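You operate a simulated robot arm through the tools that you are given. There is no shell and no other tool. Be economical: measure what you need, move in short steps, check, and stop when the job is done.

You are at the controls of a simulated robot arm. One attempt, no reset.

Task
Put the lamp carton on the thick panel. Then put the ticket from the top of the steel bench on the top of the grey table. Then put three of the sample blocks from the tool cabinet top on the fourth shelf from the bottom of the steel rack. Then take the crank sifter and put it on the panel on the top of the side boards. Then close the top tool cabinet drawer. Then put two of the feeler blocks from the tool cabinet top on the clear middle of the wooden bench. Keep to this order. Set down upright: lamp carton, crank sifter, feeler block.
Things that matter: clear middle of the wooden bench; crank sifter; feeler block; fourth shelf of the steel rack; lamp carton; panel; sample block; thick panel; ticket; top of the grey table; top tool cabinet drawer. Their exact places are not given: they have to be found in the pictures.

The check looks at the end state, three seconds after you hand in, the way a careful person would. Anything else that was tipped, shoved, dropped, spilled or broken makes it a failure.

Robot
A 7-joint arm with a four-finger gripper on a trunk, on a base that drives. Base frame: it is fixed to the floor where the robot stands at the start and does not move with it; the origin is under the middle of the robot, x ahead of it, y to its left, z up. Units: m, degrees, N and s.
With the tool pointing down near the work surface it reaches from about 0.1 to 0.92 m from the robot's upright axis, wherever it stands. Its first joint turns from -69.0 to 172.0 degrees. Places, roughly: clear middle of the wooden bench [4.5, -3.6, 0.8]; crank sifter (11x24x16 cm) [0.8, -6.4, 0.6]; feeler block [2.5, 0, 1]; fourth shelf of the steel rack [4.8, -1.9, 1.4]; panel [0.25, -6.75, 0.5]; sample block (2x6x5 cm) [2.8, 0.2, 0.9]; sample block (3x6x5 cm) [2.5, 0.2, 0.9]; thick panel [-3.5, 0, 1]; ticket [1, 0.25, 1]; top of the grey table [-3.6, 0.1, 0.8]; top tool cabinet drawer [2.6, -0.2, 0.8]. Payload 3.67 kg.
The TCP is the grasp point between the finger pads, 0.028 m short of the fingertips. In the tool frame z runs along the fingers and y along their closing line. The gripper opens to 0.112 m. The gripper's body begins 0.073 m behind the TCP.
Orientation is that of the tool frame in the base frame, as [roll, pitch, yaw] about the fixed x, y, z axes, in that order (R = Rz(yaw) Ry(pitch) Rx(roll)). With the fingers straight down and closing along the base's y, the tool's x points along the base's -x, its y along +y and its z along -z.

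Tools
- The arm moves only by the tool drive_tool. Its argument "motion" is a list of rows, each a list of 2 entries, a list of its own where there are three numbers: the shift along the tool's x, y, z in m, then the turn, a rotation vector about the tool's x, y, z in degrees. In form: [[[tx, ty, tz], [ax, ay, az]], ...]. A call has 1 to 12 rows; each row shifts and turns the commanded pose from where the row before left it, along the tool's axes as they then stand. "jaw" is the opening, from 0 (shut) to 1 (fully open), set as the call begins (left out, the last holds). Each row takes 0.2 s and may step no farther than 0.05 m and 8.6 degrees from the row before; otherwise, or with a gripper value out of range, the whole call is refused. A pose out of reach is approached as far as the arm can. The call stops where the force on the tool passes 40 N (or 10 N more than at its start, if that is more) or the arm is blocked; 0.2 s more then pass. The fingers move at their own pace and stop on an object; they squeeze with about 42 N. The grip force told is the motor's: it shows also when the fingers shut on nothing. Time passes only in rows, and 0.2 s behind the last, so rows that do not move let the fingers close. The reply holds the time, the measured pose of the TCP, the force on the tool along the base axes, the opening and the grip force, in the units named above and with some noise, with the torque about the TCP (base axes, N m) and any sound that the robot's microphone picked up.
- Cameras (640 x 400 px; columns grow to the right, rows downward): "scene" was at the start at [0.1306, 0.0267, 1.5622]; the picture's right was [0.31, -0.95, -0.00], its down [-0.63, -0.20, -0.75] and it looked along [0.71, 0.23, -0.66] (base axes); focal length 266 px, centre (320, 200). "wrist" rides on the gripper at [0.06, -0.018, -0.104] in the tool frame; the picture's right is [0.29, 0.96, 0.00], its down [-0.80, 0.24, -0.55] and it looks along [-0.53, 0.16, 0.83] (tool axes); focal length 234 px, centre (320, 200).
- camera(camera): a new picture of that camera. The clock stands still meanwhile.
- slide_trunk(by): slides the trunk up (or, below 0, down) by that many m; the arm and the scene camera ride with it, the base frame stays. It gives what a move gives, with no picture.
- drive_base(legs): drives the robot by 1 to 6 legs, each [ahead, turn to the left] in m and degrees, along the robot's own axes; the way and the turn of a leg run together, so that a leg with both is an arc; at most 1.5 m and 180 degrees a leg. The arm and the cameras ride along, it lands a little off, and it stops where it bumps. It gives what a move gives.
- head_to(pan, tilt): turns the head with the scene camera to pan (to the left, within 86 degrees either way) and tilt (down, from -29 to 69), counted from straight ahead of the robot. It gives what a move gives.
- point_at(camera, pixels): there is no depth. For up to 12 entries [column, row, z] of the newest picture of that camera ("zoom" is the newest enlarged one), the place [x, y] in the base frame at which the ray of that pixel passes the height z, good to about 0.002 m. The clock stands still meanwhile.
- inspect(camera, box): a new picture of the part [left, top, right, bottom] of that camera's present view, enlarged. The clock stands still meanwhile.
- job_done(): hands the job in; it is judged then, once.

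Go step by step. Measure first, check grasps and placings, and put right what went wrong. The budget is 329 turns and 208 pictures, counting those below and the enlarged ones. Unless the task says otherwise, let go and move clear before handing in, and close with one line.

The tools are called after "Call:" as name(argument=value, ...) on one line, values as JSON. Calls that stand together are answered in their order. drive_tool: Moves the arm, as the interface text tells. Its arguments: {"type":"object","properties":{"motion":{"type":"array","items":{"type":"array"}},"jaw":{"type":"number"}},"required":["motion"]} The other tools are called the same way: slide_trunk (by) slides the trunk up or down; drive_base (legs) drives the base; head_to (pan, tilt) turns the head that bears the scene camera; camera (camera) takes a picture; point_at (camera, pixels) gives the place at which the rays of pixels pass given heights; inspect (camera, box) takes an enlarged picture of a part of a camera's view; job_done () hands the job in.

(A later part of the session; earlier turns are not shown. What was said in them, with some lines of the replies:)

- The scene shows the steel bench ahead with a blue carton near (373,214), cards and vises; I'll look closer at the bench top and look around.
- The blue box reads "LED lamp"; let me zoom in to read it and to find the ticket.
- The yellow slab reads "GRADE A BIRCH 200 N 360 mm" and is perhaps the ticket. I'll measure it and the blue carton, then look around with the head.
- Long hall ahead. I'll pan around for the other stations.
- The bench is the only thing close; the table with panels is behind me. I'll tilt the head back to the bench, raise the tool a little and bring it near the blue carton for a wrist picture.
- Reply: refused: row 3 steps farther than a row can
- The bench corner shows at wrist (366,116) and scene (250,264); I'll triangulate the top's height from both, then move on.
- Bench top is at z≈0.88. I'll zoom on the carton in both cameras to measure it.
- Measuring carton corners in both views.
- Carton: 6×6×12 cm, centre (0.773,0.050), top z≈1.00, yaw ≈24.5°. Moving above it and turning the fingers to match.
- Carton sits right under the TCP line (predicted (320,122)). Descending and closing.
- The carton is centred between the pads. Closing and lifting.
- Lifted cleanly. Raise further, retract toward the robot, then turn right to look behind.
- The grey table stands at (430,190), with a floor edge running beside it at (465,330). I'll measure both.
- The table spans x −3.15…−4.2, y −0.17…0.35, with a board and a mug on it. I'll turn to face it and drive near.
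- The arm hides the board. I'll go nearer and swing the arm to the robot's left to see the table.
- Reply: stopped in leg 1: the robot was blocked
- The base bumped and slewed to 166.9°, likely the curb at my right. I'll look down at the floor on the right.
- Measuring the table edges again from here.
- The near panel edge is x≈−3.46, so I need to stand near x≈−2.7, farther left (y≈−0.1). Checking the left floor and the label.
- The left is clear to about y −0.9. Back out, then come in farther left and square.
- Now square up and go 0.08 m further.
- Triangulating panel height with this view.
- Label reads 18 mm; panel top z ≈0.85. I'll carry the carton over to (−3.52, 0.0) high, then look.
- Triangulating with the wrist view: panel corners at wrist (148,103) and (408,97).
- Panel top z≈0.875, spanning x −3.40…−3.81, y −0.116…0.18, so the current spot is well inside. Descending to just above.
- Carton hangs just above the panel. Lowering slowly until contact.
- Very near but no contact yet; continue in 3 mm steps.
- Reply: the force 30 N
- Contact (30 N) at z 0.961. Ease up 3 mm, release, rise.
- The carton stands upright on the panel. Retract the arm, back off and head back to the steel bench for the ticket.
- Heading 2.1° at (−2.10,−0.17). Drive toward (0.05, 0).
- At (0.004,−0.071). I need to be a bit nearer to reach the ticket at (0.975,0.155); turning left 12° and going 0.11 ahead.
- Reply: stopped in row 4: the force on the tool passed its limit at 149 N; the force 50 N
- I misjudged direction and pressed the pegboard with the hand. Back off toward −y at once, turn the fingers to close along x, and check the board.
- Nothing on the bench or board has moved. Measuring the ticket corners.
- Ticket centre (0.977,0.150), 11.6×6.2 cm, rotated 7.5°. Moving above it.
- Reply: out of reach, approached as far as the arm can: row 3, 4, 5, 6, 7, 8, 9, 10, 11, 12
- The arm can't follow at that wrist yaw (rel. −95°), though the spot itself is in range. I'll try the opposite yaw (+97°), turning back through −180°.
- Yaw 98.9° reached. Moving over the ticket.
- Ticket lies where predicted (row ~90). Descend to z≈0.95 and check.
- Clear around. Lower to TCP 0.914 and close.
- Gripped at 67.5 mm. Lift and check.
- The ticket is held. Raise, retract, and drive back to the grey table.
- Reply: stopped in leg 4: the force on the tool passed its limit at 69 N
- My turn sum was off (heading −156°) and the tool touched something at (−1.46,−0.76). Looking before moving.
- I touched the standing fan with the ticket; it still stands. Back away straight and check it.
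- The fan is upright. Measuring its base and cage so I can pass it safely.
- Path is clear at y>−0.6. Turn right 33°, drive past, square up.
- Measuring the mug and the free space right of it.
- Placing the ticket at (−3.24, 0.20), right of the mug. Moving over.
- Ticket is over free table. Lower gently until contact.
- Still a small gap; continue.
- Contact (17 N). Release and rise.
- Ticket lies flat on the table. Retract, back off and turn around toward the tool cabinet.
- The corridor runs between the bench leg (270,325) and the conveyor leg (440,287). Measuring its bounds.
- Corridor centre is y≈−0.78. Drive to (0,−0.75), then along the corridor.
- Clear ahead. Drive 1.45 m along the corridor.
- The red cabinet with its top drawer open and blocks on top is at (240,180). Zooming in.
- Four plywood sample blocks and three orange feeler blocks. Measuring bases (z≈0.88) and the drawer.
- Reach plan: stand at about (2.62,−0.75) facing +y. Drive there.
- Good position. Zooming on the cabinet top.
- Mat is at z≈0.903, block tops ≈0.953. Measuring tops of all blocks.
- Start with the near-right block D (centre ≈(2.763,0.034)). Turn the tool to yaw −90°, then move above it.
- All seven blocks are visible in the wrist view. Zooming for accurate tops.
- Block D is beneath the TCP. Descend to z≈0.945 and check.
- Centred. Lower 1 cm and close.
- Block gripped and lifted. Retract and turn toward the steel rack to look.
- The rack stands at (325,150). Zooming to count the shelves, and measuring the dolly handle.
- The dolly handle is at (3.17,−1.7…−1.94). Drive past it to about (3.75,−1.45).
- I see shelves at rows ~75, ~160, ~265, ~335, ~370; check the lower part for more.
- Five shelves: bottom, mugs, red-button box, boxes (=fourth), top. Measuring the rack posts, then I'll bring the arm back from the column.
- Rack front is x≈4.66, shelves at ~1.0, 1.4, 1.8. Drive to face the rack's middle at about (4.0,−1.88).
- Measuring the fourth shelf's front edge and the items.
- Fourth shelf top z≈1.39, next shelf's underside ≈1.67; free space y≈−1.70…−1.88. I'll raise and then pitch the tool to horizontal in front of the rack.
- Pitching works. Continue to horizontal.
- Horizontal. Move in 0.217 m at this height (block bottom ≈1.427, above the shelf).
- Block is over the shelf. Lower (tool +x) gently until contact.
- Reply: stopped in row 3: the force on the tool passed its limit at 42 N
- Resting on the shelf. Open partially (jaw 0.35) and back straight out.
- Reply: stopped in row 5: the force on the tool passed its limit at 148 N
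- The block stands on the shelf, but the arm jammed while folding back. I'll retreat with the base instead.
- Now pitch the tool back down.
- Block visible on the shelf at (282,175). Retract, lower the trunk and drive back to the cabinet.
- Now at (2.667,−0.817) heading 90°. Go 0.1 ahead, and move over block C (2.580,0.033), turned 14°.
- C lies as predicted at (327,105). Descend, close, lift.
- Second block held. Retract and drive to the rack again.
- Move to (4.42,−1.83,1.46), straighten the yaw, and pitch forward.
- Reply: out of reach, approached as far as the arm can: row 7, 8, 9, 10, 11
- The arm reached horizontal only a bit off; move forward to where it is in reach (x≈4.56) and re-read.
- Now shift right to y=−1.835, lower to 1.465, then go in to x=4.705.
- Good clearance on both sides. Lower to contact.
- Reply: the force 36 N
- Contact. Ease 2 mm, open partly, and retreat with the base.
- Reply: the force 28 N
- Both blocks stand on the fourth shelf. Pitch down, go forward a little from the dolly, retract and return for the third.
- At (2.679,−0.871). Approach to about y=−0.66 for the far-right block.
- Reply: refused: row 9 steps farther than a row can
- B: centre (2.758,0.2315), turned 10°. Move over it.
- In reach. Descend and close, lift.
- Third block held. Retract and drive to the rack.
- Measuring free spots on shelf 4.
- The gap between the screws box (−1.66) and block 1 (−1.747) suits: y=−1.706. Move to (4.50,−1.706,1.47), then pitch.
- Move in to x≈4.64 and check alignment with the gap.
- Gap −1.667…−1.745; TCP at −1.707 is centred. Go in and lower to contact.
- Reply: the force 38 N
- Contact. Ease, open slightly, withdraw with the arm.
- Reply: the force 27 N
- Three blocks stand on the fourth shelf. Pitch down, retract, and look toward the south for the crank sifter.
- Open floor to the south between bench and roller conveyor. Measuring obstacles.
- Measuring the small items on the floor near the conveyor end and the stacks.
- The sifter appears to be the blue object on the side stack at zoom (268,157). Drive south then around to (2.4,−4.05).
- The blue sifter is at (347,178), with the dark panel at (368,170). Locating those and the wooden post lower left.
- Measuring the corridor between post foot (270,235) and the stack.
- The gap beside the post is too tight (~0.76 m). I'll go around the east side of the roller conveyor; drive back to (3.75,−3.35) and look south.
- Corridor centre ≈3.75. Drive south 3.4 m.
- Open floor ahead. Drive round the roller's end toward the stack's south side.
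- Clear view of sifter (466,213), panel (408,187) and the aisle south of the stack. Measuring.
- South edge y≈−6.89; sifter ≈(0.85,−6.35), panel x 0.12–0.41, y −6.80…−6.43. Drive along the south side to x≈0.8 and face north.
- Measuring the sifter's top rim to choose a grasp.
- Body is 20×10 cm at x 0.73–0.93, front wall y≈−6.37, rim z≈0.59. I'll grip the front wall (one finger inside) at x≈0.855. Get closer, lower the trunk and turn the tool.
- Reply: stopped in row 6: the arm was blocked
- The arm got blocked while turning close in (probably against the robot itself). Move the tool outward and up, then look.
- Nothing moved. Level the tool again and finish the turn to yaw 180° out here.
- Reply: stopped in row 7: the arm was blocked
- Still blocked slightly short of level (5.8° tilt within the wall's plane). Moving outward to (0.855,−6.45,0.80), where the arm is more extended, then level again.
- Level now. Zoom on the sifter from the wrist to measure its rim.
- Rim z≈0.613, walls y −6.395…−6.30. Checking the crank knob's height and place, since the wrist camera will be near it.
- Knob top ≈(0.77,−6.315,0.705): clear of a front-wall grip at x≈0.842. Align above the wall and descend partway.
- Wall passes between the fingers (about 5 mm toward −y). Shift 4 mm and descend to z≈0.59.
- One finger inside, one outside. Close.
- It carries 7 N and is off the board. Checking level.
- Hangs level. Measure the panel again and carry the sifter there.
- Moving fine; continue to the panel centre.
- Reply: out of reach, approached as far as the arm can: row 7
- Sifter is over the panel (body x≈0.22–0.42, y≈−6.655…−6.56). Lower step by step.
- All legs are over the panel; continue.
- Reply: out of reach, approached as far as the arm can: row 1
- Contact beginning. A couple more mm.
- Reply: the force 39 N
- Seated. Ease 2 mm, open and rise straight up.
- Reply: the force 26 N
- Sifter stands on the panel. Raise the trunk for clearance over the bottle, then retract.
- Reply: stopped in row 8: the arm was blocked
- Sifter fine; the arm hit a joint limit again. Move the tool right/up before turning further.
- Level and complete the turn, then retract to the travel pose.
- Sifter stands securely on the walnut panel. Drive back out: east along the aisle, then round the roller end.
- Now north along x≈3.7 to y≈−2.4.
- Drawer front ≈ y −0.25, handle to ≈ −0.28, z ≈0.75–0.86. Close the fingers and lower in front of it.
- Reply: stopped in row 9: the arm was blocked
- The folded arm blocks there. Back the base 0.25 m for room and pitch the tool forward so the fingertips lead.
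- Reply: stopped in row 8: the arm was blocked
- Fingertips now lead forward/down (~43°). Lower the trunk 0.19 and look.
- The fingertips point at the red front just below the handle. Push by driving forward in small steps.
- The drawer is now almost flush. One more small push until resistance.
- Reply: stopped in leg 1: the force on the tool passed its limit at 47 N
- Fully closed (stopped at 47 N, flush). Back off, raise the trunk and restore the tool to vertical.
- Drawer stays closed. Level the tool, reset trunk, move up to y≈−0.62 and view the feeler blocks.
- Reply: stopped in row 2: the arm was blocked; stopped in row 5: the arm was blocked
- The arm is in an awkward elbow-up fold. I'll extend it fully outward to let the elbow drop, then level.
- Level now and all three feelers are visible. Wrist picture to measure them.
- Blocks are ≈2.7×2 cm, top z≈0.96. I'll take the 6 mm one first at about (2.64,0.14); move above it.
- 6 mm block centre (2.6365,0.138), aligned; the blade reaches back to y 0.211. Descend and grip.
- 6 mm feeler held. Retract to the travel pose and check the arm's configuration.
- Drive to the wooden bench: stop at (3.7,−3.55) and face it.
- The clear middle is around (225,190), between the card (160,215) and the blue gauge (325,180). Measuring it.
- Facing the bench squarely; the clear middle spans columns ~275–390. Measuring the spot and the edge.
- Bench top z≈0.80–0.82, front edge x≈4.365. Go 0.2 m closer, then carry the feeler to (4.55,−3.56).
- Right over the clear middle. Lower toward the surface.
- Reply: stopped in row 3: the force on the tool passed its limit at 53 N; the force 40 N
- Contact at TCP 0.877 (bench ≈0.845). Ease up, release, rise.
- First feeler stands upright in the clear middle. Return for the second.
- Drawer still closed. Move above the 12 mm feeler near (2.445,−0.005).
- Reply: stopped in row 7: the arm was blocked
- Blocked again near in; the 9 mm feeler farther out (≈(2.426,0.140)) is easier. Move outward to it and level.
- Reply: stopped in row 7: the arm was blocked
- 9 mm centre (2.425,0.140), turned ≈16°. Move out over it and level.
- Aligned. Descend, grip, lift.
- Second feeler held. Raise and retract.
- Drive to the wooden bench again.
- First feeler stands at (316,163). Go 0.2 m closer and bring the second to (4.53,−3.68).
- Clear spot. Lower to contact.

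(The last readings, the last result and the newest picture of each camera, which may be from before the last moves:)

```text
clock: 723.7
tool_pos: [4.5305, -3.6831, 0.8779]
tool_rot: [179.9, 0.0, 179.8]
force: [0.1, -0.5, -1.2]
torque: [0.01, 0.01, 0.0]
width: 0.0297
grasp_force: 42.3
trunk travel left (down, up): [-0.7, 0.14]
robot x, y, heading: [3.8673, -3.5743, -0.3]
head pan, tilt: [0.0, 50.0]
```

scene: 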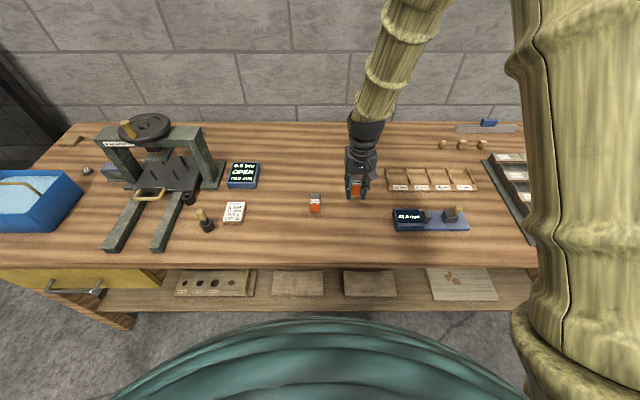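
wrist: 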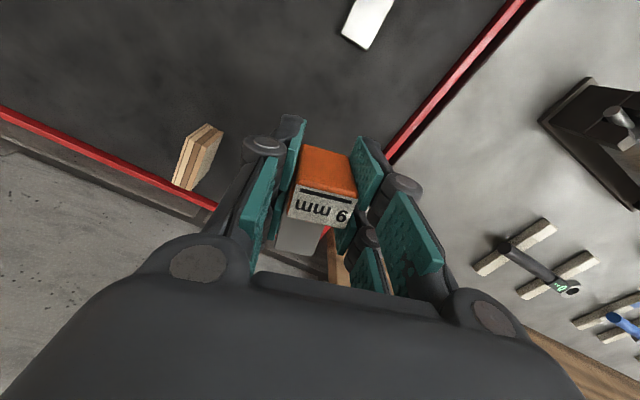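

Call:
drive_tool(motion=[[[0, 0, 0.002], [0, 0, 0]], [[0, 0, 0.002], [0, 0, 0]], [[0, 0, 0.002], [0, 0, 0]], [[0, 0, 0], [0, 0, 0]]])

```text
clock: 724.5
tool_pos: [4.5305, -3.682, 0.8775]
tool_rot: [179.9, 0.3, 179.8]
force: [-9.7, -0.2, 28.2]
torque: [-0.3, 0.78, 0.03]
width: 0.0297
grasp_force: 41.6
trunk travel left (down, up): [-0.7, 0.14]
robot x, y, heading: [3.8657, -3.5748, -0.2]
head pan, tilt: [0.0, 50.0]
stopped in row 3: the force on the tool passed its limit at 44 N (the readings are from after the stop); the commanded pose is now the measured one
```

Contact at the same height as the first. Ease, release, rise, look.

Call:
drive_tool(motion=[[[0, 0, -0.002], [0, 0, 0]], [[0, 0, 0], [0, 0, 0]]])

Call:
drive_tool(motion=[[[0, 0, 0], [0, 0, 0]], [[0, 0, 0], [0, 0, 0]], [[0, 0, 0], [0, 0, 0]], [[0, 0, -0.02], [0, 0, 0]], [[0, 0, -0.04], [0, 0, 0]], [[0, 0, -0.04], [0, 0, 0]], [[0, 0, -0.04], [0, 0, 0]], [[0, 0, -0.04], [0, 0, 0]], [[0, 0, -0.04], [0, 0, 0]], [[0.04, 0, -0.02], [0, 0, 0]], [[0.04, 0, -0.02], [0, 0, 0]]], jaw=0.6)

Call:
inspect(camera="scene", box=[200, 130, 480, 270])

```text
clock: 725.1
tool_pos: [4.5309, -3.6824, 0.8775]
tool_rot: [179.9, 0.1, 179.8]
force: [-9.0, 2.1, 13.4]
torque: [-0.18, 0.51, -0.13]
width: 0.0296
grasp_force: 42.3
trunk travel left (down, up): [-0.7, 0.14]
robot x, y, heading: [3.8671, -3.5769, -0.2]
head pan, tilt: [0.0, 50.0]
```

```text
clock: 727.5
tool_pos: [4.4506, -3.6827, 1.1403]
tool_rot: [179.9, 0.2, 179.8]
force: [-0.5, -0.3, 1.1]
torque: [0.03, -0.07, -0.05]
width: 0.0673
grasp_force: 0.0
trunk travel left (down, up): [-0.7, 0.14]
robot x, y, heading: [3.8667, -3.5744, -0.1]
head pan, tilt: [0.0, 50.0]
```

```text
2.29 times, centred on (340, 200) of scene
```

zoom: 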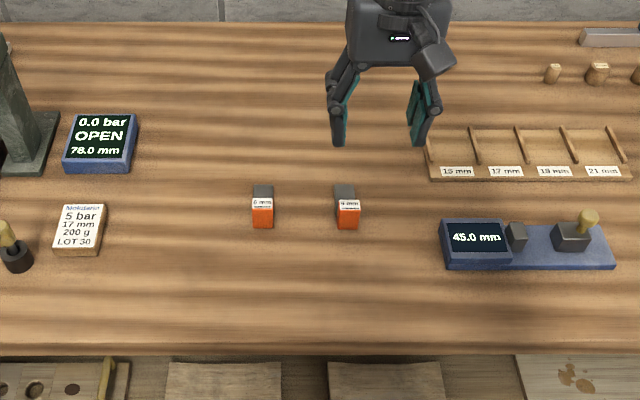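

Both feelers stand upright in the clear middle. Move clear and take a last look at the rack.

Call:
drive_base(legs=[[-0.2, 0]])

Call:
head_to(pan=60, tilt=8)

Call:
camera(camera="scene")

```text
clock: 729.1
tool_pos: [4.2519, -3.6811, 1.1372]
tool_rot: [179.9, 0.2, 179.7]
force: [-0.3, -0.1, 0.5]
torque: [0.0, -0.03, -0.04]
width: 0.0671
grasp_force: 0.2
trunk travel left (down, up): [-0.7, 0.14]
robot x, y, heading: [3.6643, -3.5723, 0.0]
head pan, tilt: [0.0, 50.0]
```

```text
clock: 730.4
tool_pos: [4.2534, -3.6807, 1.1376]
tool_rot: [180.0, 0.2, 179.7]
force: [0.0, -0.4, -0.1]
torque: [0.01, 0.0, -0.01]
width: 0.067
grasp_force: 0.0
trunk travel left (down, up): [-0.7, 0.14]
robot x, y, heading: [3.6643, -3.5768, -0.3]
head pan, tilt: [60.0, 8.0]
```

```text
24 pictures are left
```

scene: 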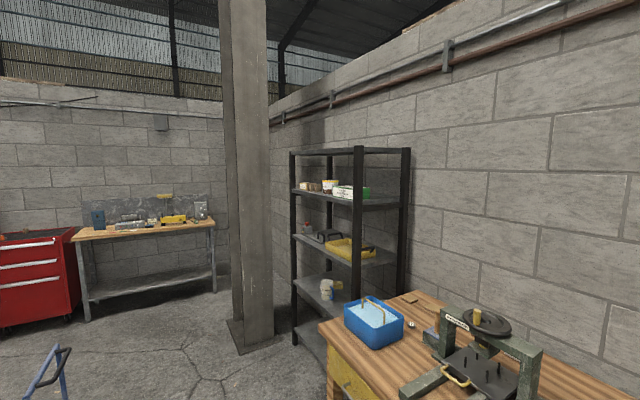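

The rack holds the three blocks on its fourth shelf (308–318,186). The cabinet drawer is closed at (30,250), and both feeler blocks stand on the bench. Handing in.

Call:
job_done()

```text
The job is handed in.
```

All six steps were done in the order given and the job is handed in; on the way the arm pressed the pegboard and the ticket touched the standing fan, and both looked undisturbed afterwards.
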